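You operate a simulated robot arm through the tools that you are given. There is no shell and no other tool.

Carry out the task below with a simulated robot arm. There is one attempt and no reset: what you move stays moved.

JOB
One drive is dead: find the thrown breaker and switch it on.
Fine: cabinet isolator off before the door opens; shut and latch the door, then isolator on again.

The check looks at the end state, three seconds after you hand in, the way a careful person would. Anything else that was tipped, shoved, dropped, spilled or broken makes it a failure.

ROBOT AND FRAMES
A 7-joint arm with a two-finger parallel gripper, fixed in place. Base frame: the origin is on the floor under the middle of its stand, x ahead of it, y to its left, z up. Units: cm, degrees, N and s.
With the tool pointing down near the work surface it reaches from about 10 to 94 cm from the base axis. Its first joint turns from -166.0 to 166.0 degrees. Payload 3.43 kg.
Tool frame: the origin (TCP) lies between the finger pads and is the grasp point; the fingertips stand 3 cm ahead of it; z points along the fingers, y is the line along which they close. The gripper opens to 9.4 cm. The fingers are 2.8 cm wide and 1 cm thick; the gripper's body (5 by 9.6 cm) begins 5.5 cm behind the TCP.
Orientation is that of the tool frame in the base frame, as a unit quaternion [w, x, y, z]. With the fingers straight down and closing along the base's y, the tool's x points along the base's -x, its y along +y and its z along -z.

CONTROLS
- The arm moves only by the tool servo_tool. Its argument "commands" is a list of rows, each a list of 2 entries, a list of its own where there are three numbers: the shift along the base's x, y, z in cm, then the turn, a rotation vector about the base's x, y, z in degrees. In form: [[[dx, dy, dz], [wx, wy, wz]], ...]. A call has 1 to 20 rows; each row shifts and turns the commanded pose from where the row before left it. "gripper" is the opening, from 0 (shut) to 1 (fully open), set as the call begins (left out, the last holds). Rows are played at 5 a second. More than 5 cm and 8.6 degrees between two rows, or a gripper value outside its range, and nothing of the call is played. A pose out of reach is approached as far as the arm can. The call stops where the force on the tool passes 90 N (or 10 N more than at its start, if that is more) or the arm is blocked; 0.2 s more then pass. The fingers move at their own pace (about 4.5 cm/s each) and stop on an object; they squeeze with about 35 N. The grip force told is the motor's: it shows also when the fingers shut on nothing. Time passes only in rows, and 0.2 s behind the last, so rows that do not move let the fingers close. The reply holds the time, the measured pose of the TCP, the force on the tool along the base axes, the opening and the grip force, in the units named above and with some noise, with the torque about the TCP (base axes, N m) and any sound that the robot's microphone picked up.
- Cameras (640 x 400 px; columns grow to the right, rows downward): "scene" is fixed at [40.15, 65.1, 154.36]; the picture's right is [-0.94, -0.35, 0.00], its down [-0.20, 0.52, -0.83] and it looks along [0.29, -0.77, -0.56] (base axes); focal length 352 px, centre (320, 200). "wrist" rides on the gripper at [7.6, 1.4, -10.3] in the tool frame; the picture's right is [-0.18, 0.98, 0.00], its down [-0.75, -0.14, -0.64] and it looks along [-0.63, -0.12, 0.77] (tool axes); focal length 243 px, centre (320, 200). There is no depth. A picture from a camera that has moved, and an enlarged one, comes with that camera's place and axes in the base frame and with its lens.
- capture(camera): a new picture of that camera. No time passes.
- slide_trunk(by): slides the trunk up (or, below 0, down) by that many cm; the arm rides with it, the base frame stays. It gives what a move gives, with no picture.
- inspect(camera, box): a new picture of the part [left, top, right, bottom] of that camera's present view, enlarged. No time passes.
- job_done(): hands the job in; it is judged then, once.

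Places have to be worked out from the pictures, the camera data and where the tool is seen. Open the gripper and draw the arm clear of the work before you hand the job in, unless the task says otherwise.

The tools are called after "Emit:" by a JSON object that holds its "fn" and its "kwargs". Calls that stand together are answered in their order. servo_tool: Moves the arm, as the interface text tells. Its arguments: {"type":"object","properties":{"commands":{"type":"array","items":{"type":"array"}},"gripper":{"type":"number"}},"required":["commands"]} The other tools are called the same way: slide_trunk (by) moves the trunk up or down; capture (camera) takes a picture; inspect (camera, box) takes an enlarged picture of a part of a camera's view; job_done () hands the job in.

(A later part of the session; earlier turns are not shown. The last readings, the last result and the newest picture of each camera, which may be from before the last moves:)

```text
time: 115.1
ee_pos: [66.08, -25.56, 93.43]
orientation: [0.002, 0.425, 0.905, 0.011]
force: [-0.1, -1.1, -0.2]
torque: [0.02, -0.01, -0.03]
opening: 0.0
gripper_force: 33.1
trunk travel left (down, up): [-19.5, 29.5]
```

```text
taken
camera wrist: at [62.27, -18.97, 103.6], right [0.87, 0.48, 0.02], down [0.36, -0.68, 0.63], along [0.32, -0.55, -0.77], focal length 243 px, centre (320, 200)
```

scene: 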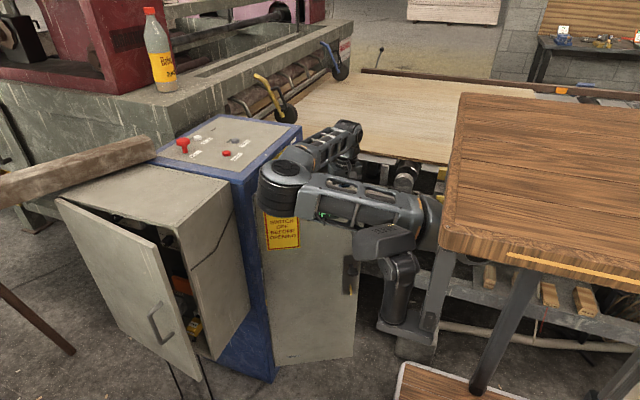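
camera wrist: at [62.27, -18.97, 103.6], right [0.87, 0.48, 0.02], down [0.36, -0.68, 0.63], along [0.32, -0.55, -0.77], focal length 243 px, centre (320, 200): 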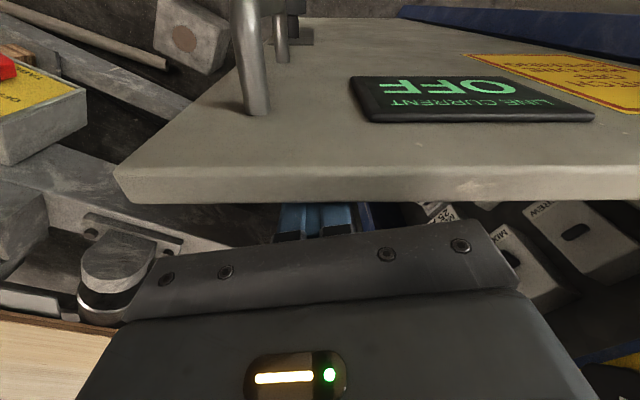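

The door is moving with almost no force. Continuing the push toward 90°.

Emit:
{"fn": "servo_tool", "kwargs": {"commands": [[[-0.97, 1.6, 0], [0, 0, 0]], [[-0.96, 1.6, 0], [0, 0, 0]], [[-0.74, 1.72, 0], [0, 0, 0]], [[-0.74, 1.72, 0], [0, 0, 0]], [[-0.5, 1.81, 0], [0, 0, 0]], [[-0.49, 1.81, 0], [0, 0, 0]]]}}

Emit:
{"fn": "capture", "kwargs": {"camera": "scene"}}

Emit:
{"fn": "capture", "kwargs": {"camera": "wrist"}}

```text
time: 116.5
ee_pos: [58.87, -20.09, 93.18]
orientation: [0.001, 0.498, 0.867, 0.012]
force: [-0.1, 0.7, 0.2]
torque: [0.0, 0.0, 0.0]
opening: 0.01
gripper_force: 33.1
trunk travel left (down, up): [-19.5, 29.5]
stopped in row 6: the arm was blocked; the commanded pose is now the measured one
```

```text
taken
```

scene: 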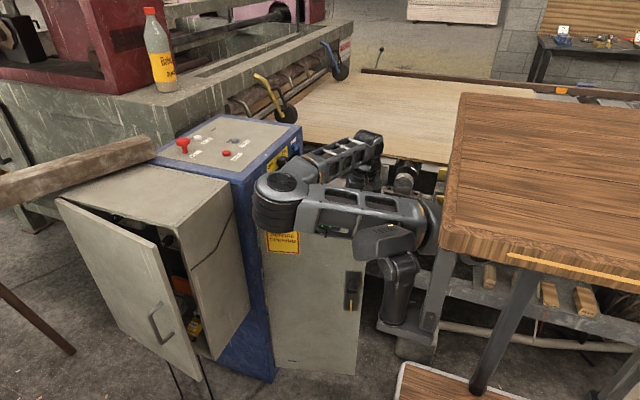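

```text
taken
camera wrist: at [56.19, -13.19, 103.55], right [0.94, 0.34, 0.02], down [0.25, -0.73, 0.63], along [0.23, -0.59, -0.77], focal length 243 px, centre (320, 200)
```

wrist: 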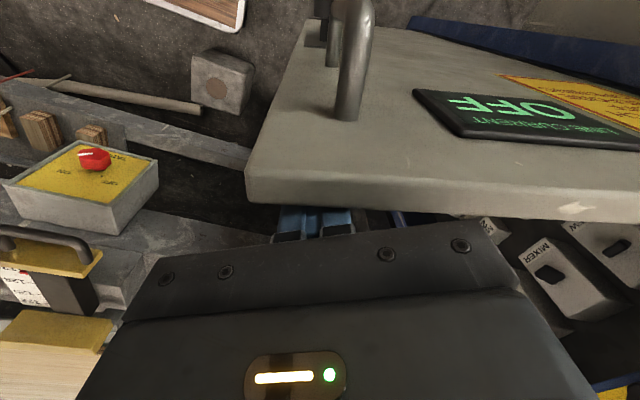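

The arm hit a joint limit, with the yaw drifting. I'll rotate the tool's yaw back toward zero in place, which should free the wrist, and then continue.

Emit:
{"fn": "servo_tool", "kwargs": {"commands": [[[0.4, -0.3, 0], [0, 0, 7.5]], [[0.4, -0.3, 0], [0, 0, 7.5]], [[0, 0, 0], [0, 0, 7.5]], [[0, 0, 0], [0, 0, 7.5]], [[0, 0, 0], [0, 0, 7.5]], [[0, 0, 0], [0, 0, 7.5]], [[0, 0, 0], [0, 0, 7.5]]]}}

Emit:
{"fn": "capture", "kwargs": {"camera": "wrist"}}

Emit:
{"fn": "capture", "kwargs": {"camera": "scene"}}

```text
time: 118.1
ee_pos: [59.63, -20.72, 93.23]
orientation: [-0.003, 0.061, 0.998, 0.012]
force: [0.6, 1.3, 0.0]
torque: [0.0, 0.01, 0.01]
opening: 0.01
gripper_force: 33.0
trunk travel left (down, up): [-19.5, 29.5]
```

```text
taken
camera wrist: at [52.44, -18.75, 103.56], right [0.3, 0.95, 0.02], down [0.73, -0.25, 0.63], along [0.61, -0.18, -0.77], focal length 243 px, centre (320, 200)
```

wrist: 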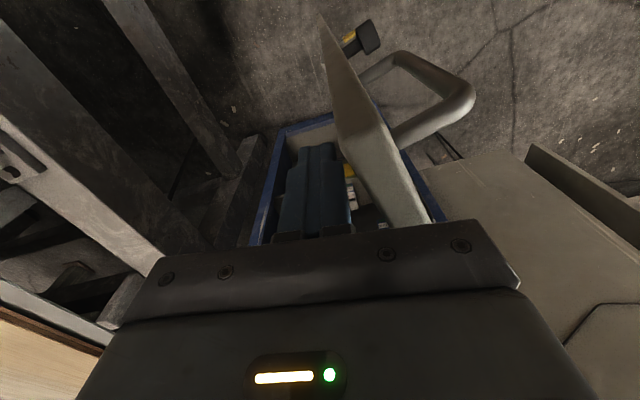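

```text
taken
```

scene: 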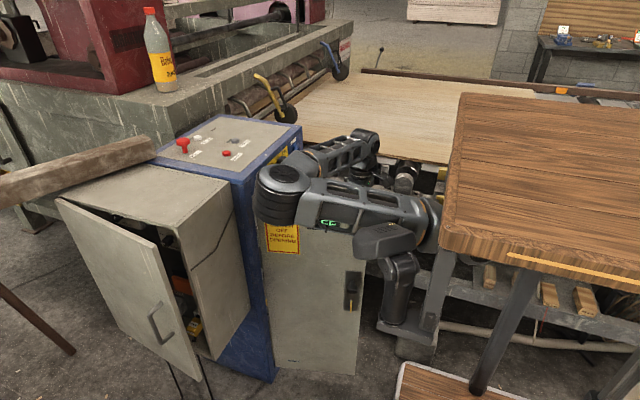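

Yaw is back near zero. Now pushing in +y along the arc again.

Emit:
{"fn": "servo_tool", "kwargs": {"commands": [[[1.5, 0.3, 0], [0, 0, 0]], [[1.3, 1.4, 0], [0, 0, 0]], [[-0.4, 1.8, 0], [0, 0, 0]], [[-0.4, 1.8, 0], [0, 0, 0]], [[-0.25, 1.85, 0], [0, 0, 0]], [[-0.2, 1.85, 0], [0, 0, 0]]]}}

Emit:
{"fn": "capture", "kwargs": {"camera": "wrist"}}

Emit:
{"fn": "capture", "kwargs": {"camera": "scene"}}

```text
time: 119.2
ee_pos: [58.74, -20.28, 93.04]
orientation: [-0.003, 0.149, 0.989, 0.015]
force: [0.5, 0.3, -0.8]
torque: [-0.02, 0.01, 0.0]
opening: 0.01
gripper_force: 33.0
trunk travel left (down, up): [-19.5, 29.5]
stopped in row 5: the arm was blocked; the commanded pose is now the measured one
```

```text
taken
camera wrist: at [51.94, -17.07, 103.44], right [0.46, 0.89, 0.03], down [0.68, -0.37, 0.63], along [0.57, -0.28, -0.78], focal length 243 px, centre (320, 200)
```

wrist: 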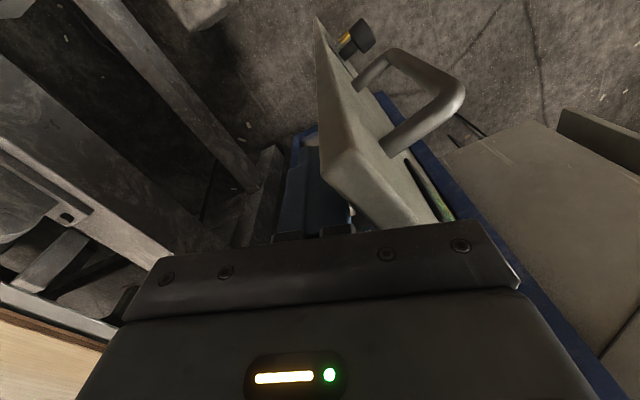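

```text
taken
```

scene: 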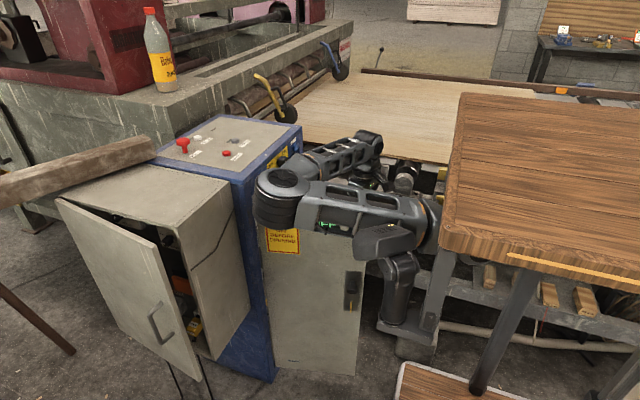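

The elbow is at its fold limit here. Raising the trunk will give the arm room at this near distance; I'll lift with the trunk and then lower the tool again behind the door.

Emit:
{"fn": "slide_trunk", "kwargs": {"by": 22}}

Emit:
{"fn": "servo_tool", "kwargs": {"commands": [[[1.5, -0.5, -4], [0, 0, 3]], [[1.5, -0.5, -4], [0, 0, 3]], [[0.5, 0, -4], [0, 0, 3]], [[0, 0, -4], [0, 0, 3]], [[0, 0, -4], [0, 0, 3]], [[0, 0, -2], [0, 0, 2]]]}}

Emit:
{"fn": "capture", "kwargs": {"camera": "wrist"}}

Emit:
{"fn": "capture", "kwargs": {"camera": "scene"}}

```text
time: 121.5
ee_pos: [58.74, -20.15, 115.17]
orientation: [-0.002, 0.147, 0.989, 0.014]
force: [0.4, -0.1, 0.1]
torque: [0.02, 0.01, -0.01]
opening: 0.0
gripper_force: 32.3
trunk travel left (down, up): [-41.5, 7.5]
```

```text
time: 123.0
ee_pos: [62.33, -21.19, 92.9]
orientation: [-0.005, -0.002, 1.0, 0.013]
force: [-0.3, 0.2, 0.6]
torque: [0.02, -0.01, 0.02]
opening: 0.02
gripper_force: 33.0
trunk travel left (down, up): [-41.5, 7.5]
```

```text
taken
camera wrist: at [54.91, -20.2, 103.33], right [0.18, 0.98, 0.02], down [0.76, -0.15, 0.63], along [0.62, -0.09, -0.78], focal length 243 px, centre (320, 200)
```

wrist: 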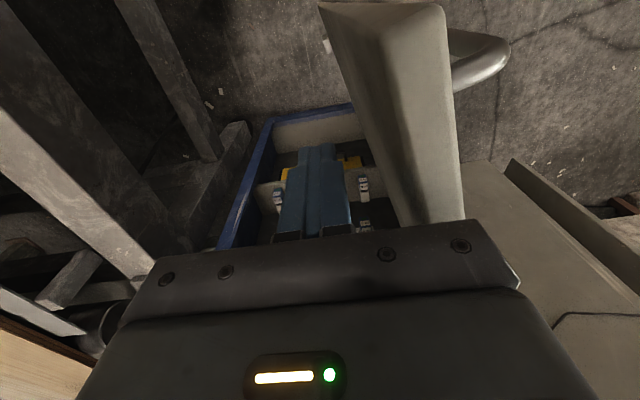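

```text
taken
```

scene: 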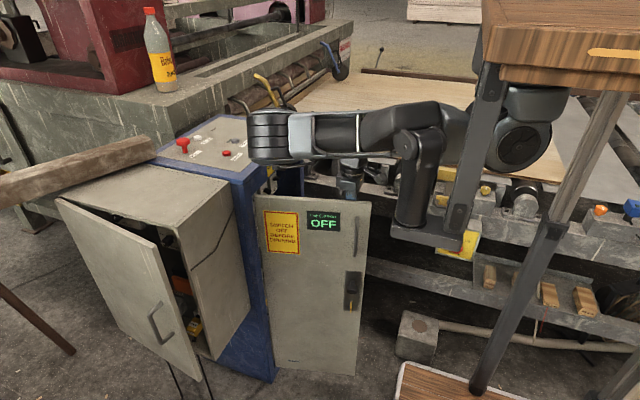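

Good. Now pushing in +y again with the trunk raised.

Emit:
{"fn": "servo_tool", "kwargs": {"commands": [[[0, 1.8, 0], [0, 0, 0]], [[-0.2, 1.9, 0], [0, 0, 0]], [[-0.3, 1.9, 0], [0, 0, 0]], [[-0.2, 1.9, 0], [0, 0, 0]], [[-0.1, 1.9, 0], [0, 0, 0]], [[0, 1.9, 0], [0, 0, 0]]]}}

Emit:
{"fn": "capture", "kwargs": {"camera": "wrist"}}

Emit:
{"fn": "capture", "kwargs": {"camera": "scene"}}

```text
time: 124.5
ee_pos: [60.23, -12.83, 93.05]
orientation: [-0.007, 0.042, 0.999, 0.011]
force: [0.9, -0.4, -0.8]
torque: [0.0, 0.0, 0.01]
opening: 0.0
gripper_force: 32.5
trunk travel left (down, up): [-41.5, 7.5]
stopped in row 6: the arm was blocked; the commanded pose is now the measured one
```

```text
taken
camera wrist: at [52.98, -11.0, 103.37], right [0.27, 0.96, 0.02], down [0.75, -0.22, 0.63], along [0.61, -0.16, -0.78], focal length 243 px, centre (320, 200)
```

wrist: 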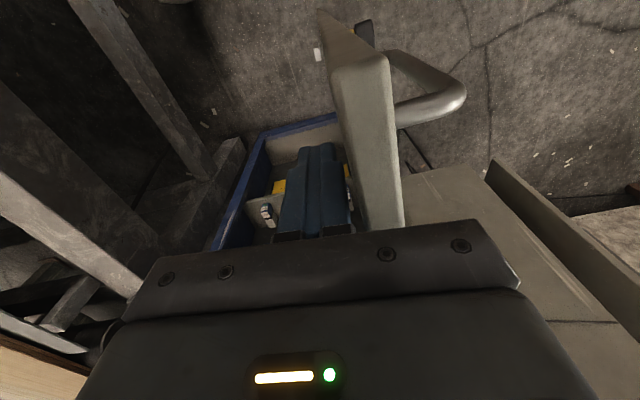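

```text
taken
```

scene: 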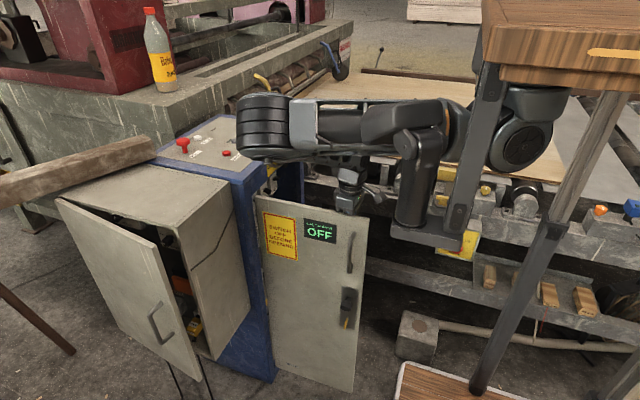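

The door is at roughly 80°. I'll tilt the tool so the fingers point toward +y and down, keeping the wrist farther from the shoulder, then push on.

Emit:
{"fn": "servo_tool", "kwargs": {"commands": [[[0.5, -0.8, 0.3], [7.5, 0, 0]], [[0.5, -0.5, 0.3], [7.5, 0, 0]], [[0.2, 0, 0.3], [7.5, 0, 0]], [[0, 0, 0.3], [7.5, 0, 0]], [[0, 0, 0], [7.5, 0, 0]], [[0, 0, 0], [7.5, 0, 0]]]}}

Emit:
{"fn": "servo_tool", "kwargs": {"commands": [[[0, 1.5, 0], [0, 0, 0]], [[0, 1.8, 0], [0, 0, 0]], [[0, 1.9, 0], [0, 0, 0]], [[0.1, 1.9, 0], [0, 0, 0]], [[0.2, 1.9, 0], [0, 0, 0]]]}}

Emit:
{"fn": "capture", "kwargs": {"camera": "scene"}}

Emit:
{"fn": "capture", "kwargs": {"camera": "wrist"}}

```text
time: 126.0
ee_pos: [61.67, -13.68, 94.25]
orientation: [-0.02, 0.032, 0.919, 0.393]
force: [0.1, 0.4, -0.5]
torque: [-0.06, -0.04, 0.04]
opening: 0.03
gripper_force: 33.1
trunk travel left (down, up): [-41.5, 7.5]
```

```text
time: 127.2
ee_pos: [61.99, -4.54, 94.3]
orientation: [-0.021, 0.033, 0.919, 0.393]
force: [-0.7, 0.3, 0.0]
torque: [0.03, -0.01, 0.0]
opening: 0.0
gripper_force: 33.0
trunk travel left (down, up): [-41.5, 7.5]
```

```text
taken
```

scene: 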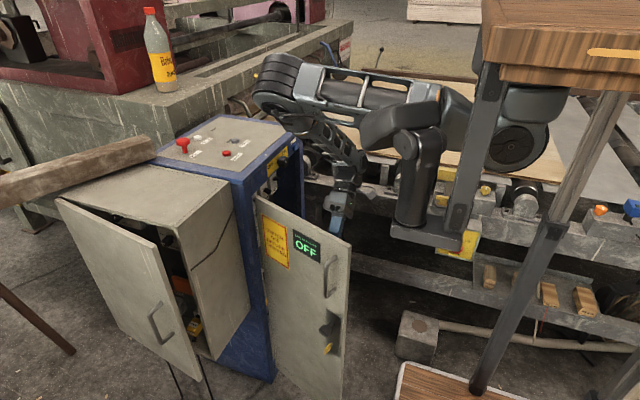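

```text
taken
camera wrist: at [54.73, -10.77, 102.83], right [0.26, 0.67, 0.7], down [0.75, -0.59, 0.29], along [0.61, 0.45, -0.65], focal length 243 px, centre (320, 200)
```

wrist: 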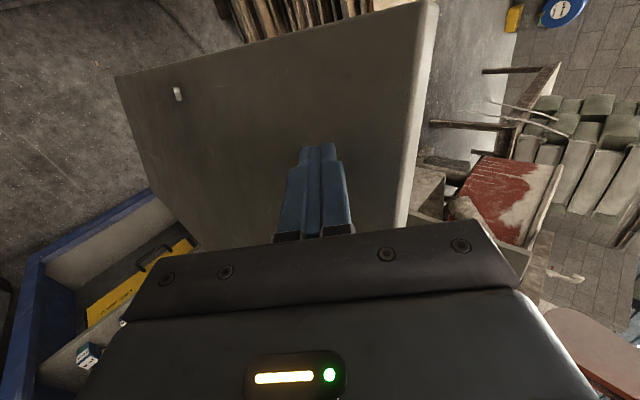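

That works well; the door is past 100°. Continuing to push to about 130°.

Emit:
{"fn": "servo_tool", "kwargs": {"commands": [[[0.4, 1.8, 0], [0, 0, 0]], [[0.6, 1.8, 0], [0, 0, 0]], [[0.8, 1.7, 0], [0, 0, 0]], [[0.9, 1.7, 0], [0, 0, 0]], [[1.0, 1.6, 0], [0, 0, 0]]]}}

Emit:
{"fn": "capture", "kwargs": {"camera": "scene"}}

Emit:
{"fn": "capture", "kwargs": {"camera": "wrist"}}

```text
time: 128.3
ee_pos: [65.82, 3.87, 94.25]
orientation: [-0.02, 0.033, 0.919, 0.392]
force: [0.1, 0.7, -0.7]
torque: [0.01, 0.02, -0.01]
opening: 0.0
gripper_force: 33.0
trunk travel left (down, up): [-41.5, 7.5]
```

```text
taken
```

scene: 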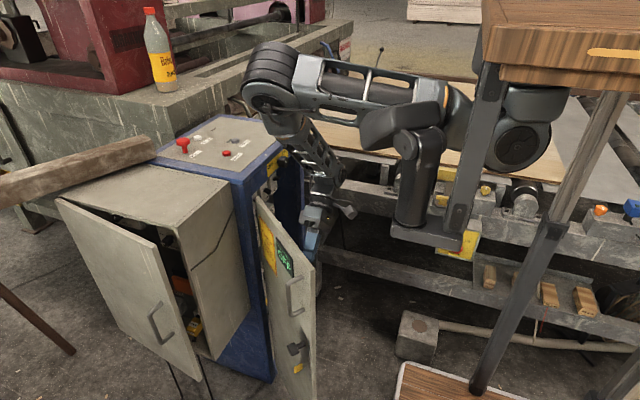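

```text
taken
camera wrist: at [58.45, -2.35, 102.8], right [0.26, 0.67, 0.7], down [0.75, -0.6, 0.29], along [0.61, 0.44, -0.65], focal length 243 px, centre (320, 200)
```

wrist: 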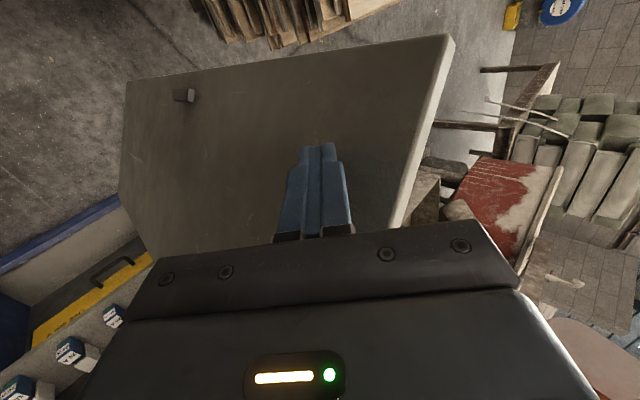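

The door is open to about 125° and stays put. Now I'll retreat and turn the wrist camera to look squarely into the cabinet.

Emit:
{"fn": "servo_tool", "kwargs": {"commands": [[[-0.3, -3, 1.5], [-7.5, 0, 0]], [[-0.5, -3, 2], [-7.5, 0, 0]], [[-0.5, -3, 2], [-7.5, 0, 0]], [[-0.5, -3, 1], [-7.5, 0, 0]], [[-0.5, -3, 1], [-7.5, 0, 0]], [[-0.5, -3, 1], [-7.5, 0, 0]], [[-0.5, -2.2, -1], [0, -8.3, 0]], [[-0.5, -2.2, -1], [0, -8.3, 0]], [[-0.5, -2.2, -1], [0, -8.3, 0]], [[0, -2.2, -1], [0, -8.3, 0]], [[0, -2.2, -1], [0, -8.3, 0]], [[0, -2.2, -1], [0, -8.3, 0]]]}}

Emit:
{"fn": "capture", "kwargs": {"camera": "wrist"}}

Emit:
{"fn": "capture", "kwargs": {"camera": "scene"}}

```text
time: 130.9
ee_pos: [61.33, -27.35, 96.82]
orientation: [0.416, 0.029, 0.908, 0.027]
force: [0.0, 0.3, -0.3]
torque: [-0.03, 0.01, -0.03]
opening: 0.0
gripper_force: 33.3
trunk travel left (down, up): [-41.5, 7.5]
```

```text
taken
camera wrist: at [48.71, -25.68, 97.64], right [0.15, 0.97, 0.21], down [0.0, -0.21, 0.98], along [0.99, -0.15, -0.03], focal length 243 px, centre (320, 200)
```

wrist: 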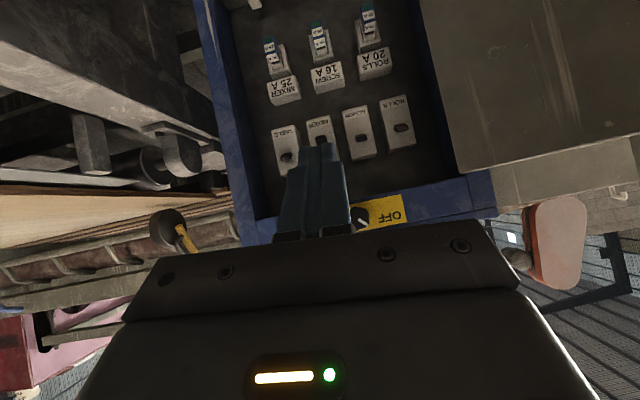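

```text
taken
```

scene: 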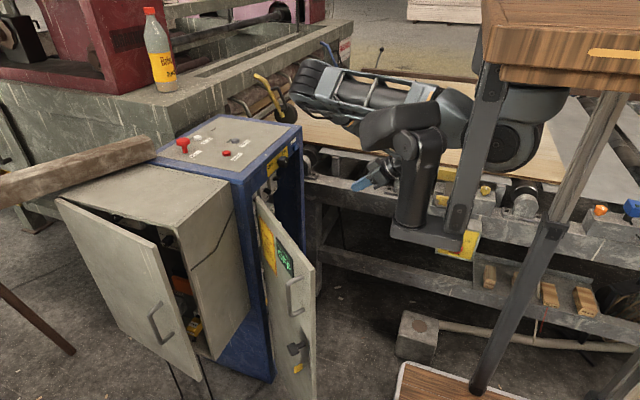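

Now I have a frontal (upside-down) view of the breakers. Enlarging to compare the toggles.

Emit:
{"fn": "inspect", "kwargs": {"camera": "wrist", "box": [255, 80, 435, 200]}}

Emit:
{"fn": "inspect", "kwargs": {"camera": "wrist", "box": [225, 0, 425, 110]}}

```text
3.33 times, centred on (345, 140) of wrist
camera zoom: at [48.71, -25.68, 97.64], right [0.15, 0.97, 0.21], down [0.0, -0.21, 0.98], along [0.99, -0.15, -0.03], focal length 809 px, centre (237, 400)
```

zoom: 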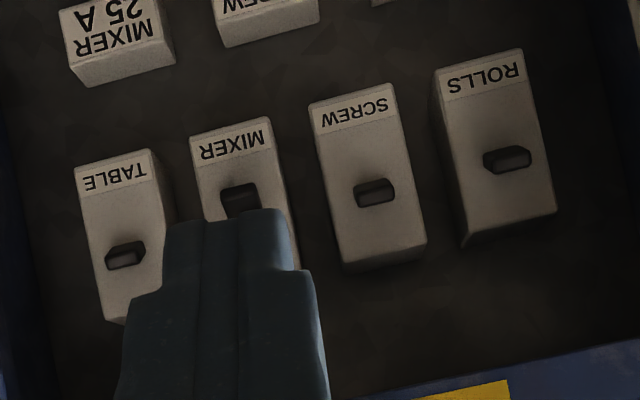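

```text
3.20 times, centred on (325, 55) of wrist
camera zoom: at [48.71, -25.68, 97.64], right [0.15, 0.97, 0.21], down [0.0, -0.21, 0.98], along [0.99, -0.15, -0.03], focal length 776 px, centre (304, 664)
```

zoom: 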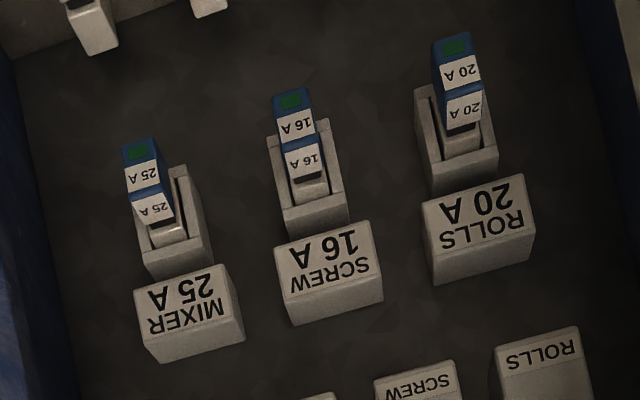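

MIXER's toggle sits differently (closer to its label, i.e. lower) from ROLLS, SCREW and TABLE. It triangulates to about (96.6, −30.2, 84.4). I'll move closer for a clear look.

Emit:
{"fn": "servo_tool", "kwargs": {"commands": [[[4, -0.5, -0.5], [0, 0, 0]], [[4, -0.5, -0.5], [0, 0, 0]], [[4, -0.5, -0.5], [0, 0, 0]], [[4, -0.5, -0.5], [0, 0, 0]]]}}

Emit:
{"fn": "capture", "kwargs": {"camera": "wrist"}}

Emit:
{"fn": "inspect", "kwargs": {"camera": "wrist", "box": [220, 30, 420, 160]}}

```text
time: 131.9
ee_pos: [77.3, -29.46, 94.84]
orientation: [0.416, 0.03, 0.909, 0.026]
force: [-0.1, -0.6, -0.2]
torque: [0.01, 0.01, -0.03]
opening: 0.01
gripper_force: 33.3
trunk travel left (down, up): [-41.5, 7.5]
```

```text
taken
camera wrist: at [64.74, -27.79, 95.82], right [0.15, 0.97, 0.21], down [0.0, -0.21, 0.98], along [0.99, -0.15, -0.03], focal length 243 px, centre (320, 200)
```

wrist: 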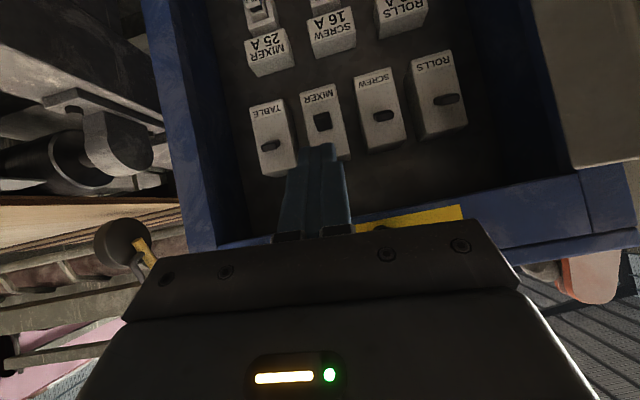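

```text
3.08 times, centred on (320, 95) of wrist
camera zoom: at [64.74, -27.79, 95.82], right [0.15, 0.97, 0.21], down [0.0, -0.21, 0.98], along [0.99, -0.15, -0.03], focal length 746 px, centre (320, 523)
```

zoom: 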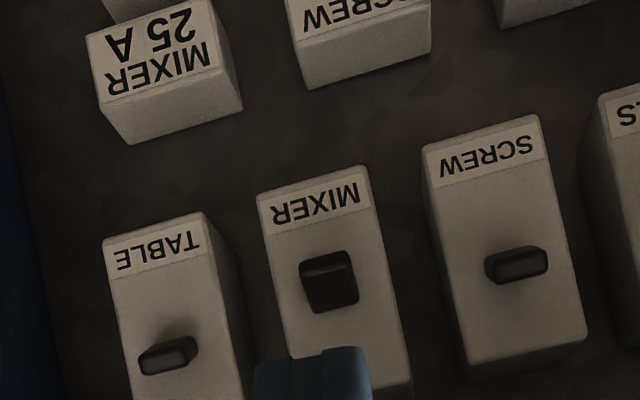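

MIXER's lever clearly points down while the others are up: that's the thrown breaker. I'll level the tool (also correcting the small drift) in front of it and lower the trunk for reach.

Emit:
{"fn": "servo_tool", "kwargs": {"commands": [[[0, -0.1, 0], [-0.8, -8.1, 0.4]], [[0, -0.1, 0], [-0.8, -8.1, 0.4]], [[0, -0.1, 0], [-0.8, -8.1, 0.4]], [[0, -0.1, 0], [-0.8, -8.1, 0.4]], [[0, -0.1, 0], [-0.8, -8.3, 0.3]]]}}

Emit:
{"fn": "slide_trunk", "kwargs": {"by": -14}}

Emit:
{"fn": "capture", "kwargs": {"camera": "wrist"}}

Emit:
{"fn": "capture", "kwargs": {"camera": "scene"}}

```text
time: 133.2
ee_pos: [77.22, -30.11, 94.99]
orientation: [0.705, -0.013, 0.709, 0.012]
force: [0.2, 0.1, 0.8]
torque: [0.03, -0.01, -0.01]
opening: 0.0
gripper_force: 32.5
trunk travel left (down, up): [-41.5, 7.5]
```

```text
time: 134.8
ee_pos: [77.34, -30.07, 80.94]
orientation: [0.704, -0.013, 0.71, 0.013]
force: [0.1, 1.0, 0.3]
torque: [-0.03, -0.01, -0.02]
opening: 0.0
gripper_force: 32.7
trunk travel left (down, up): [-27.5, 21.5]
```

```text
taken
camera wrist: at [66.99, -29.11, 73.42], right [-0.03, 0.98, 0.18], down [-0.63, -0.16, 0.76], along [0.78, -0.09, 0.62], focal length 243 px, centre (320, 200)
```

wrist: 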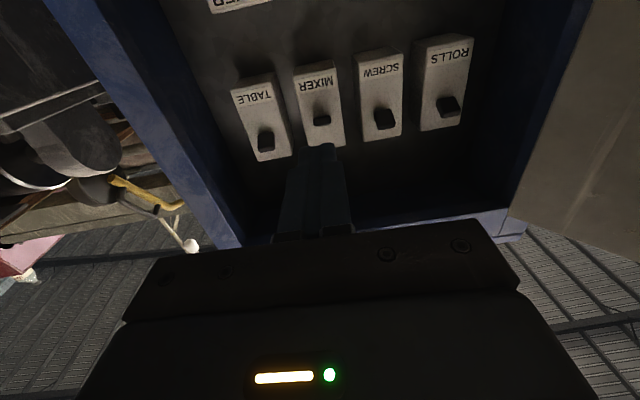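

```text
taken
```

scene: 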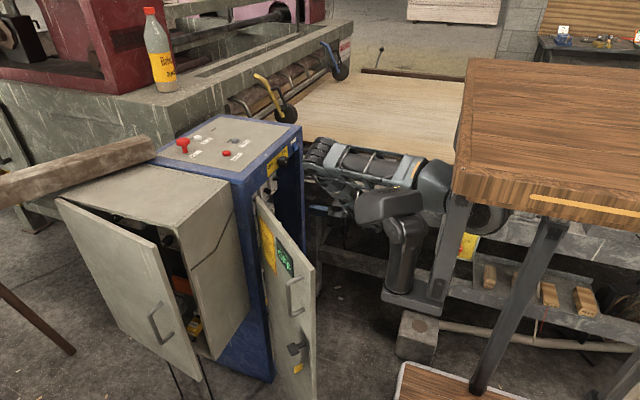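

Clear from below too: MIXER's lever points down at me, the other three up. Enlarging for exact coordinates.

Emit:
{"fn": "inspect", "kwargs": {"camera": "wrist", "box": [220, 20, 500, 170]}}

Emit:
{"fn": "inspect", "kwargs": {"camera": "wrist", "box": [280, 50, 360, 150]}}

```text
2.29 times, centred on (360, 95) of wrist
camera zoom: at [66.99, -29.11, 73.42], right [-0.03, 0.98, 0.18], down [-0.63, -0.16, 0.76], along [0.78, -0.09, 0.62], focal length 555 px, centre (229, 440)
```

zoom: 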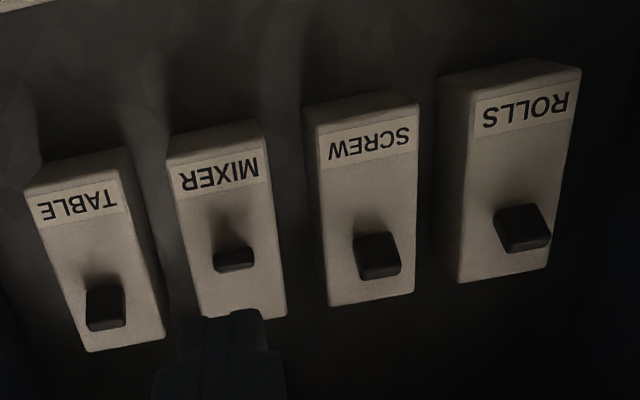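

```text
4.00 times, centred on (320, 100) of wrist
camera zoom: at [66.99, -29.11, 73.42], right [-0.03, 0.98, 0.18], down [-0.63, -0.16, 0.76], along [0.78, -0.09, 0.62], focal length 970 px, centre (320, 600)
```

zoom: 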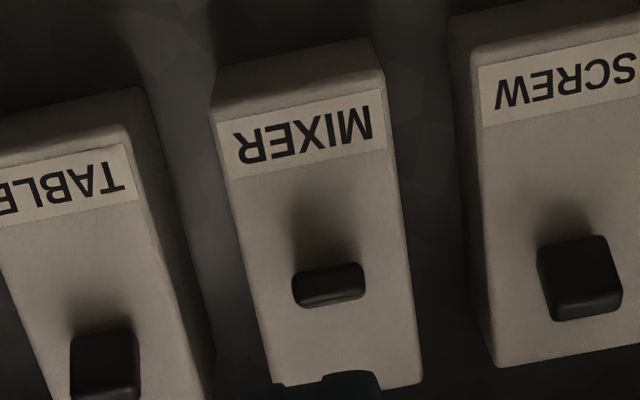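

Lever tip at (96.6, −30.0, 84.6), underside ~83.9, box face x≈97.9. I'll advance with closed fingers just below the lever, to x≈93.8.

Emit:
{"fn": "servo_tool", "kwargs": {"commands": [[[3, 0, 0], [0, 0, 0]], [[3, 0, 0], [0, 0, 0]], [[3, 0, 0], [0, 0, 0]], [[3, 0, 0], [0, 0, 0]], [[2, 0, 0], [0, 0, 0]], [[1.5, 0, 0], [0, 0, 0]]]}}

Emit:
{"fn": "capture", "kwargs": {"camera": "wrist"}}

Emit:
{"fn": "inspect", "kwargs": {"camera": "wrist", "box": [240, 90, 400, 230]}}

```text
time: 136.2
ee_pos: [91.52, -33.22, 83.11]
orientation: [0.702, -0.017, 0.712, 0.016]
force: [-0.8, -0.1, 0.5]
torque: [0.0, 0.0, 0.02]
opening: 0.01
gripper_force: 32.4
out of reach, approached as far as the arm can: row 1, 2, 3, 4, 5, 6
trunk travel left (down, up): [-27.5, 21.5]
```

```text
taken
camera wrist: at [81.22, -32.37, 75.6], right [-0.04, 0.98, 0.18], down [-0.62, -0.17, 0.76], along [0.78, -0.08, 0.62], focal length 243 px, centre (320, 200)
```

wrist: 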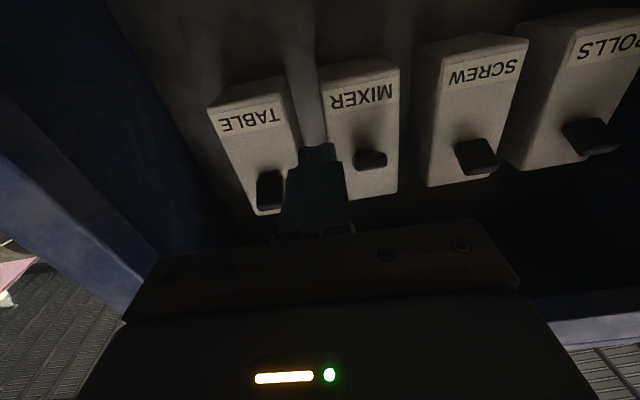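

```text
2.86 times, centred on (320, 160) of wrist
camera zoom: at [81.22, -32.37, 75.6], right [-0.04, 0.98, 0.18], down [-0.62, -0.17, 0.76], along [0.78, -0.08, 0.62], focal length 693 px, centre (320, 314)
```

zoom: 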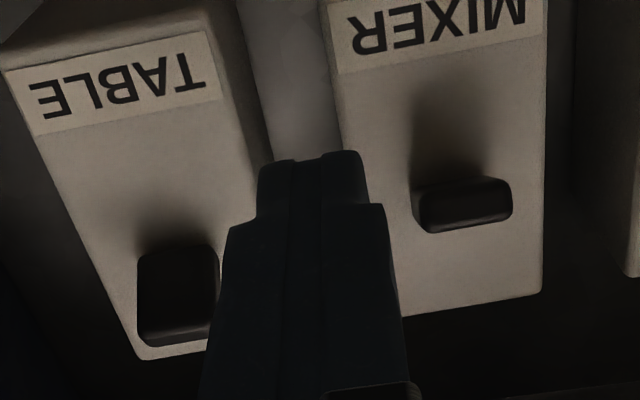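

The arm ran into a joint limit and drifted sideways toward the gap between TABLE and MIXER (no contact, force ~0). I'll retract straight out right away.

Emit:
{"fn": "servo_tool", "kwargs": {"commands": [[[-3, 0, 0], [0, 0, 0]], [[-3, 0, 0], [0, 0, 0]], [[-3, 0.5, 0], [0, 0, 0]], [[-3, 1, 0], [0, 0, 0]], [[-2, 1, 0], [0, 0, 0]]]}}

Emit:
{"fn": "capture", "kwargs": {"camera": "scene"}}

Emit:
{"fn": "inspect", "kwargs": {"camera": "scene", "box": [280, 110, 520, 310]}}

```text
time: 137.4
ee_pos: [77.5, -30.69, 83.04]
orientation: [0.704, -0.013, 0.71, 0.012]
force: [-0.2, 0.1, 0.9]
torque: [-0.02, 0.0, 0.02]
opening: 0.01
gripper_force: 33.0
trunk travel left (down, up): [-27.5, 21.5]
```

```text
taken
```

scene: 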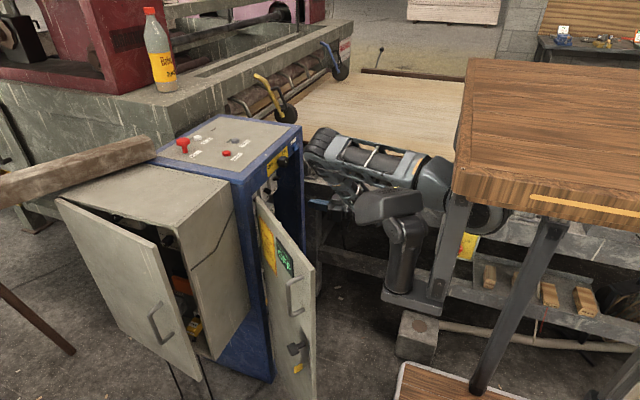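

```text
2.00 times, centred on (400, 210) of scene
camera zoom: at [40.15, 65.1, 154.36], right [-0.94, -0.35, 0.0], down [-0.2, 0.52, -0.83], along [0.29, -0.77, -0.56], focal length 704 px, centre (160, 180)
```

zoom: 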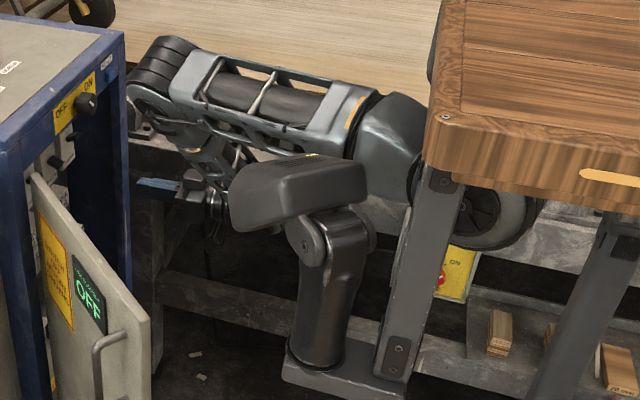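

I'll raise the tool (relative to the trunk) to the height where level reaching worked before, fix the small yaw error, then test reach outside the cabinet before going in again.

Emit:
{"fn": "servo_tool", "kwargs": {"commands": [[[-0.5, 0.3, 3], [0, -0.2, -1]], [[0, 0.2, 3], [0, -0.3, -1]], [[0, 0, 3], [0, 0, 0]], [[0, 0, 3], [0, 0, 0]]]}}

Emit:
{"fn": "slide_trunk", "kwargs": {"by": -14}}

Emit:
{"fn": "capture", "kwargs": {"camera": "scene"}}

Emit:
{"fn": "capture", "kwargs": {"camera": "wrist"}}

```text
time: 138.4
ee_pos: [77.06, -30.12, 95.06]
orientation: [0.707, 0.0, 0.707, -0.001]
force: [-0.1, -0.5, -1.1]
torque: [0.0, -0.03, 0.0]
opening: 0.0
gripper_force: 32.4
trunk travel left (down, up): [-27.5, 21.5]
```

```text
time: 140.1
ee_pos: [76.98, -30.23, 81.13]
orientation: [0.707, 0.001, 0.707, 0.0]
force: [-0.9, -0.3, 0.2]
torque: [-0.02, 0.01, 0.02]
opening: 0.0
gripper_force: 32.7
trunk travel left (down, up): [-13.5, 35.5]
```

```text
taken
```

scene: 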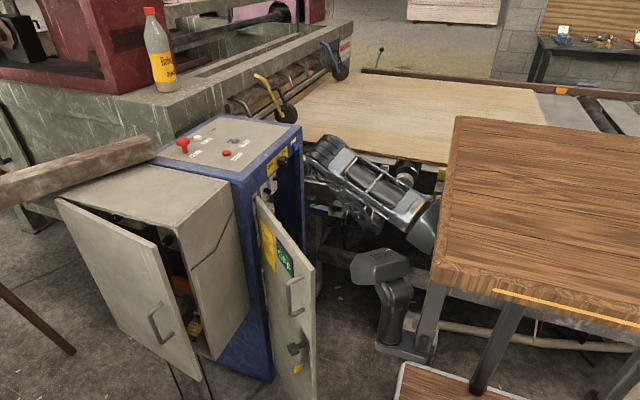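

```text
taken
camera wrist: at [66.9, -28.9, 73.44], right [0.0, 0.98, 0.18], down [-0.64, -0.14, 0.75], along [0.77, -0.12, 0.63], focal length 243 px, centre (320, 200)
```

wrist: 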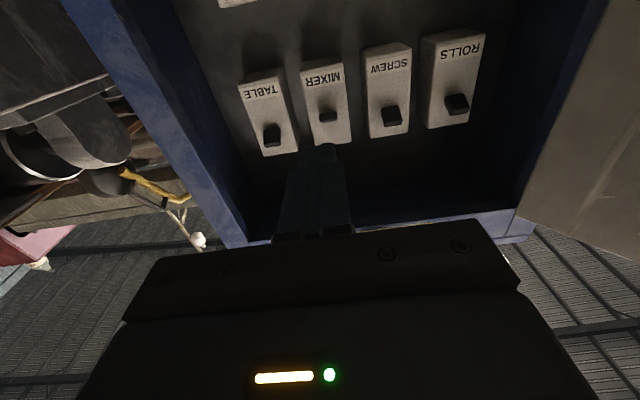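

Exactly level now at (77, −30.2, 81.1) with better posture. Testing a short advance.

Emit:
{"fn": "servo_tool", "kwargs": {"commands": [[[2.5, 0.1, 0], [0, 0, 0]], [[2.5, 0.1, 0], [0, 0, 0]], [[2.5, 0, 0], [0, 0, 0]]]}}

Emit:
{"fn": "inspect", "kwargs": {"camera": "wrist", "box": [220, 20, 420, 170]}}

```text
time: 140.9
ee_pos: [84.57, -29.9, 80.97]
orientation: [0.707, 0.0, 0.707, 0.0]
force: [0.2, -1.1, -0.4]
torque: [0.01, 0.0, 0.06]
opening: 0.0
gripper_force: 32.9
trunk travel left (down, up): [-13.5, 35.5]
```

```text
2.67 times, centred on (320, 95) of wrist
camera zoom: at [74.36, -28.54, 73.29], right [0.0, 0.98, 0.18], down [-0.64, -0.14, 0.75], along [0.77, -0.12, 0.63], focal length 647 px, centre (320, 480)
```

zoom: 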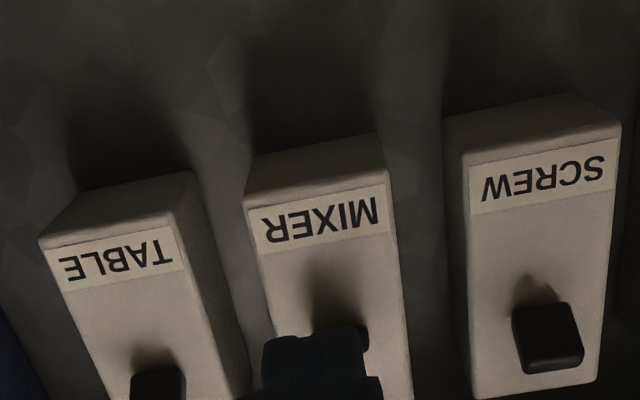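

Reach is fine now. Advancing further while staying below the lever, stopping short at x≈92.

Emit:
{"fn": "servo_tool", "kwargs": {"commands": [[[2.5, -0.05, 0], [0, 0, 0]], [[2.5, -0.05, 0], [0, 0, 0]], [[2.2, 0, 0], [0, 0, 0]]]}}

Emit:
{"fn": "capture", "kwargs": {"camera": "wrist"}}

Emit:
{"fn": "inspect", "kwargs": {"camera": "wrist", "box": [240, 80, 400, 200]}}

```text
time: 141.7
ee_pos: [91.61, -30.2, 81.02]
orientation: [0.707, -0.002, 0.707, 0.002]
force: [0.9, 0.7, -0.6]
torque: [0.04, -0.02, 0.01]
opening: 0.01
gripper_force: 32.7
trunk travel left (down, up): [-13.5, 35.5]
```

```text
taken
camera wrist: at [81.55, -28.98, 73.32], right [0.0, 0.98, 0.18], down [-0.64, -0.14, 0.75], along [0.77, -0.12, 0.63], focal length 243 px, centre (320, 200)
```

wrist: 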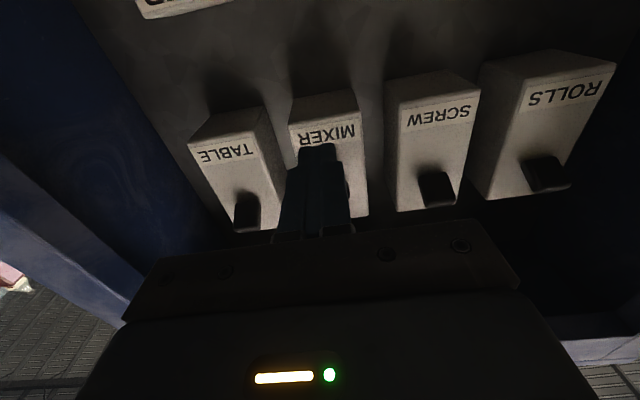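

```text
3.33 times, centred on (320, 140) of wrist
camera zoom: at [81.55, -28.98, 73.32], right [0.0, 0.98, 0.18], down [-0.64, -0.14, 0.75], along [0.77, -0.12, 0.63], focal length 809 px, centre (320, 400)
```

zoom: 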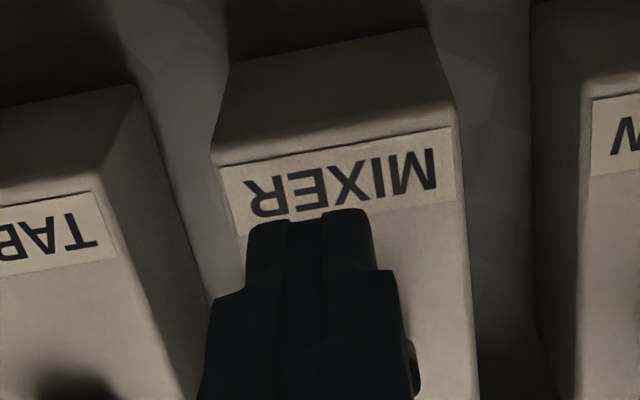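

Box centre is at y≈−29.95, label z≈80.7 as predicted. Nudging +0.2 in y and in to x≈93.5, under the lever.

Emit:
{"fn": "servo_tool", "kwargs": {"commands": [[[0.8, 0.2, 0], [0, 0, 0]], [[0.6, 0, 0], [0, 0, 0]], [[0.5, 0, 0], [0, 0, 0]]]}}

Emit:
{"fn": "inspect", "kwargs": {"camera": "wrist", "box": [240, 80, 400, 220]}}

```text
time: 142.5
ee_pos: [93.66, -29.93, 81.16]
orientation: [0.707, 0.0, 0.707, 0.0]
force: [0.0, 0.0, 0.5]
torque: [-0.01, 0.02, -0.04]
opening: 0.03
gripper_force: 33.0
trunk travel left (down, up): [-13.5, 35.5]
```

```text
2.86 times, centred on (320, 150) of wrist
camera zoom: at [83.53, -28.62, 73.42], right [0.0, 0.98, 0.18], down [-0.64, -0.14, 0.75], along [0.77, -0.12, 0.63], focal length 693 px, centre (320, 343)
```

zoom: 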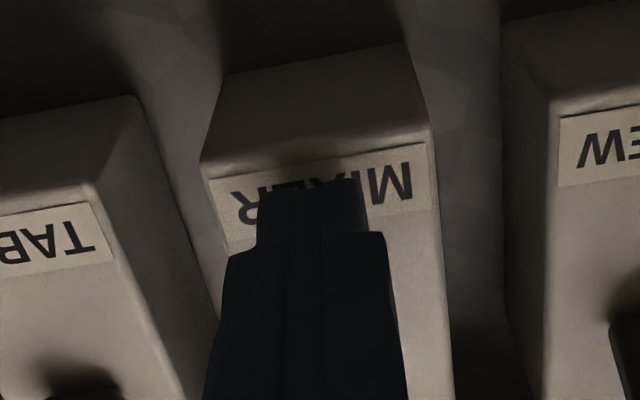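

Fingertips are centred on MIXER with no contact. Lifting to push the lever up, in steps.

Emit:
{"fn": "servo_tool", "kwargs": {"commands": [[[0, 0, 0.7], [0, 0, 0]], [[0, 0, 0.7], [0, 0, 0]], [[0, 0, 0.6], [0, 0, 0]], [[0, 0, 0.5], [0, 0, 0]], [[0, 0, 0.5], [0, 0, 0]]]}}

Emit:
{"fn": "inspect", "kwargs": {"camera": "wrist", "box": [240, 80, 400, 220]}}

```text
time: 143.7
ee_pos: [93.62, -29.9, 84.02]
orientation: [0.705, 0.001, 0.709, 0.001]
force: [-1.9, -0.1, -9.1]
torque: [-0.01, 0.24, 0.02]
opening: 0.0
gripper_force: 32.8
trunk travel left (down, up): [-13.5, 35.5]
```

```text
2.86 times, centred on (320, 150) of wrist
camera zoom: at [83.4, -28.57, 76.35], right [0.0, 0.98, 0.19], down [-0.64, -0.14, 0.76], along [0.77, -0.12, 0.63], focal length 693 px, centre (320, 343)
```

zoom: 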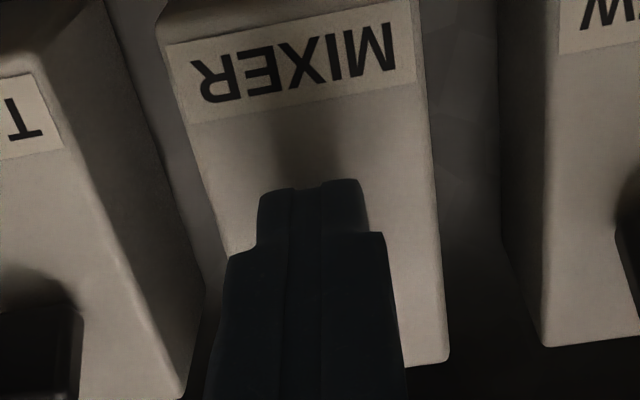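

Contact with the lever (about 9 N). Continuing upward in small steps.

Emit:
{"fn": "servo_tool", "kwargs": {"commands": [[[0, 0, 0.4], [0, 0, 0]], [[0, 0, 0.4], [0, 0, 0]], [[0, 0, 0.4], [0, 0, 0]]]}}

Emit:
{"fn": "inspect", "kwargs": {"camera": "wrist", "box": [240, 80, 400, 220]}}

```text
time: 144.5
ee_pos: [93.46, -29.83, 84.14]
orientation: [0.698, 0.001, 0.716, 0.002]
force: [-3.5, 2.0, -67.6]
torque: [-0.04, 1.95, 0.09]
opening: 0.01
gripper_force: 32.8
trunk travel left (down, up): [-13.5, 35.5]
```

```text
2.86 times, centred on (320, 150) of wrist
camera zoom: at [83.15, -28.51, 76.68], right [0.01, 0.98, 0.19], down [-0.62, -0.14, 0.77], along [0.78, -0.12, 0.61], focal length 693 px, centre (320, 343)
```

zoom: 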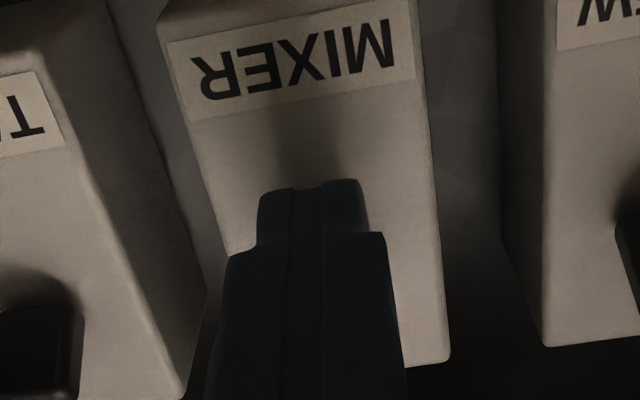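

Force rose to about 68 N at the fingertip, consistent with the lever against its upper stop. Backing down and out to look.

Emit:
{"fn": "servo_tool", "kwargs": {"commands": [[[0, 0, -0.8], [0, 0, 0]], [[0, 0, -1], [0, 0, 0]], [[0, 0, -1.2], [0, 0, 0]], [[-2.5, 0, 0], [0, 0, 0]], [[-3, 0, 0], [0, 0, 0]], [[-3, 0, 0], [0, 0, 0]], [[-3, 0, 0], [0, 0, 0]], [[-3, 0, 0], [0, 0, 0]]]}}

Emit:
{"fn": "inspect", "kwargs": {"camera": "wrist", "box": [220, 20, 500, 170]}}

Emit:
{"fn": "capture", "kwargs": {"camera": "wrist"}}

```text
time: 146.3
ee_pos: [79.08, -29.78, 82.31]
orientation: [0.708, -0.001, 0.706, 0.001]
force: [-0.4, -1.1, 0.4]
torque: [0.02, -0.01, -0.06]
opening: 0.01
gripper_force: 33.1
trunk travel left (down, up): [-13.5, 35.5]
```

```text
2.29 times, centred on (360, 95) of wrist
camera zoom: at [68.95, -28.54, 74.6], right [0.0, 0.98, 0.18], down [-0.64, -0.14, 0.75], along [0.77, -0.12, 0.63], focal length 555 px, centre (229, 440)
```

zoom: 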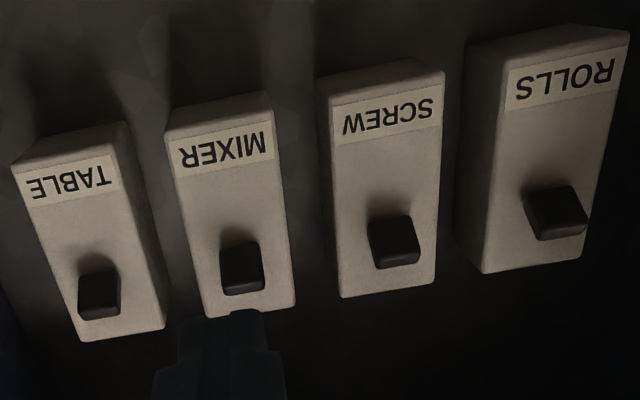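

```text
taken
camera wrist: at [68.95, -28.54, 74.6], right [0.0, 0.98, 0.18], down [-0.64, -0.14, 0.75], along [0.77, -0.12, 0.63], focal length 243 px, centre (320, 200)
```

wrist: 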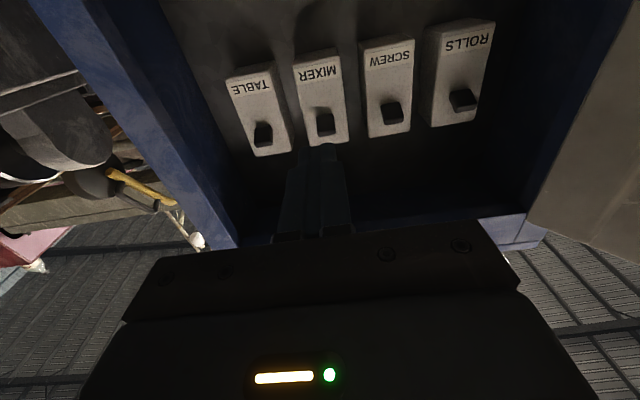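

MIXER's lever is now up like the other three. Next I'll retreat, raise the trunk, and point the tool down to go and fetch the door.

Emit:
{"fn": "servo_tool", "kwargs": {"commands": [[[-1, 0, 1], [0, 0, 0]], [[-0.5, 0, 1], [0, 0, 0]]]}}

Emit:
{"fn": "slide_trunk", "kwargs": {"by": 28}}

Emit:
{"fn": "servo_tool", "kwargs": {"commands": [[[-1.3, 0, 0], [0, 8.18, 0]], [[-1.3, 0, 0], [0, 8.18, 0]], [[-1.3, 0, 0], [0, 8.18, 0]], [[-1.3, 0, 0], [0, 8.18, 0]], [[-1.3, 0, 0], [0, 8.18, 0]], [[-1.3, 0, 0], [0, 8.18, 0]], [[-1.3, 0.5, 0], [0, 8.18, 0]], [[-1.3, 0.5, 0], [0, 8.18, 0]], [[-1.3, 0.5, 0], [0, 8.18, 0]], [[-1.3, 0.5, 0], [0, 8.18, 0]], [[-1.3, 0.5, 0], [0, 8.2, 0]]]}}

Emit:
{"fn": "capture", "kwargs": {"camera": "scene"}}

Emit:
{"fn": "capture", "kwargs": {"camera": "wrist"}}

```text
time: 146.9
ee_pos: [77.58, -29.83, 84.12]
orientation: [0.707, -0.001, 0.707, 0.0]
force: [1.2, 0.2, 0.2]
torque: [0.02, 0.01, -0.01]
opening: 0.01
gripper_force: 33.4
trunk travel left (down, up): [-13.5, 35.5]
```

```text
time: 149.7
ee_pos: [77.56, -29.92, 112.28]
orientation: [0.707, 0.0, 0.707, 0.0]
force: [0.3, -0.2, -0.4]
torque: [-0.02, 0.02, 0.0]
opening: 0.0
gripper_force: 32.6
trunk travel left (down, up): [-41.5, 7.5]
```

```text
time: 152.1
ee_pos: [63.18, -27.44, 112.29]
orientation: [0.0, 0.0, 1.0, 0.001]
force: [0.5, -0.9, -0.4]
torque: [0.0, -0.01, -0.04]
opening: 0.0
gripper_force: 32.4
trunk travel left (down, up): [-41.5, 7.5]
```

```text
taken
```

scene: 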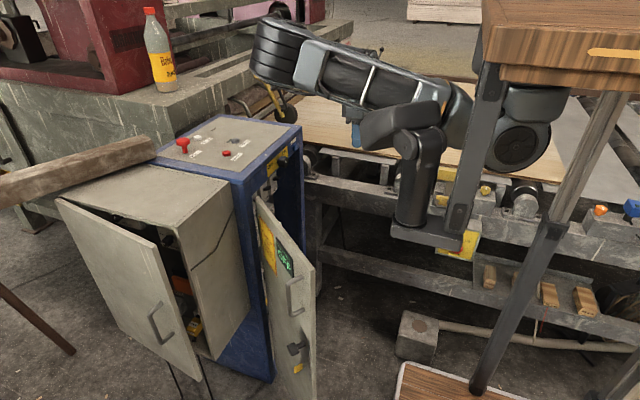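

```text
taken
camera wrist: at [55.72, -26.18, 122.55], right [0.18, 0.98, 0.0], down [0.76, -0.14, 0.64], along [0.63, -0.12, -0.77], focal length 243 px, centre (320, 200)
```

wrist: 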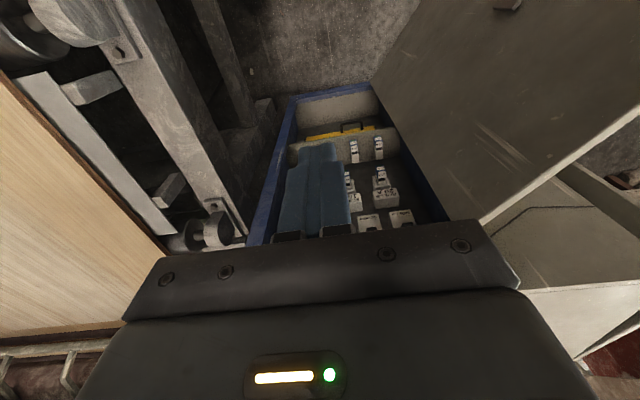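

Door measured at about 131°, free edge near (63, 12). I'll tilt the tool 45° (fingers pointing +y and down), pass the closed fingertips over the door's top, and hook its outer face to draw it shut.

Emit:
{"fn": "servo_tool", "kwargs": {"commands": [[[1.5, 3.5, -0.6], [7.5, 0, 0]], [[1.5, 3.5, -0.6], [7.5, 0, 0]], [[1.5, 3.5, -0.6], [7.5, 0, 0]], [[1.5, 3.5, -0.6], [7.5, 0, 0]], [[1.5, 3.5, -0.6], [7.5, 0, 0]], [[1.5, 3.5, -0.6], [7.5, 0, 0]]]}}

Emit:
{"fn": "capture", "kwargs": {"camera": "wrist"}}

Emit:
{"fn": "capture", "kwargs": {"camera": "scene"}}

```text
time: 153.5
ee_pos: [72.43, -6.4, 108.63]
orientation: [0.0, 0.001, 0.924, 0.383]
force: [-0.1, 0.5, -1.0]
torque: [0.02, 0.0, 0.0]
opening: 0.01
gripper_force: 33.4
trunk travel left (down, up): [-41.5, 7.5]
```

```text
taken
camera wrist: at [64.94, -12.79, 116.84], right [0.18, 0.69, 0.7], down [0.75, -0.55, 0.35], along [0.63, 0.46, -0.62], focal length 243 px, centre (320, 200)
```

wrist: 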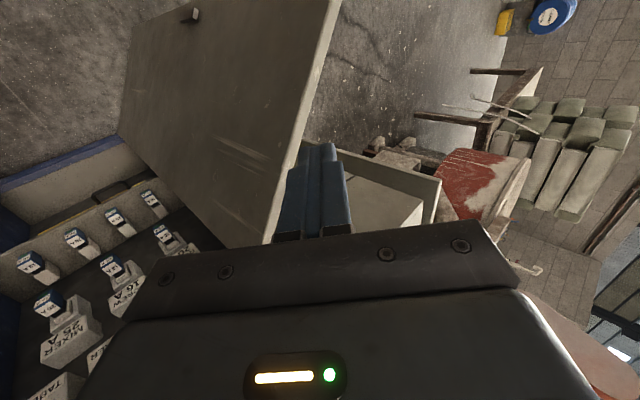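

```text
taken
```

scene: 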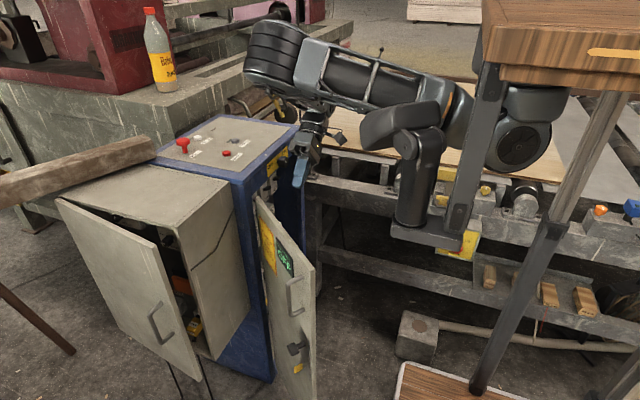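

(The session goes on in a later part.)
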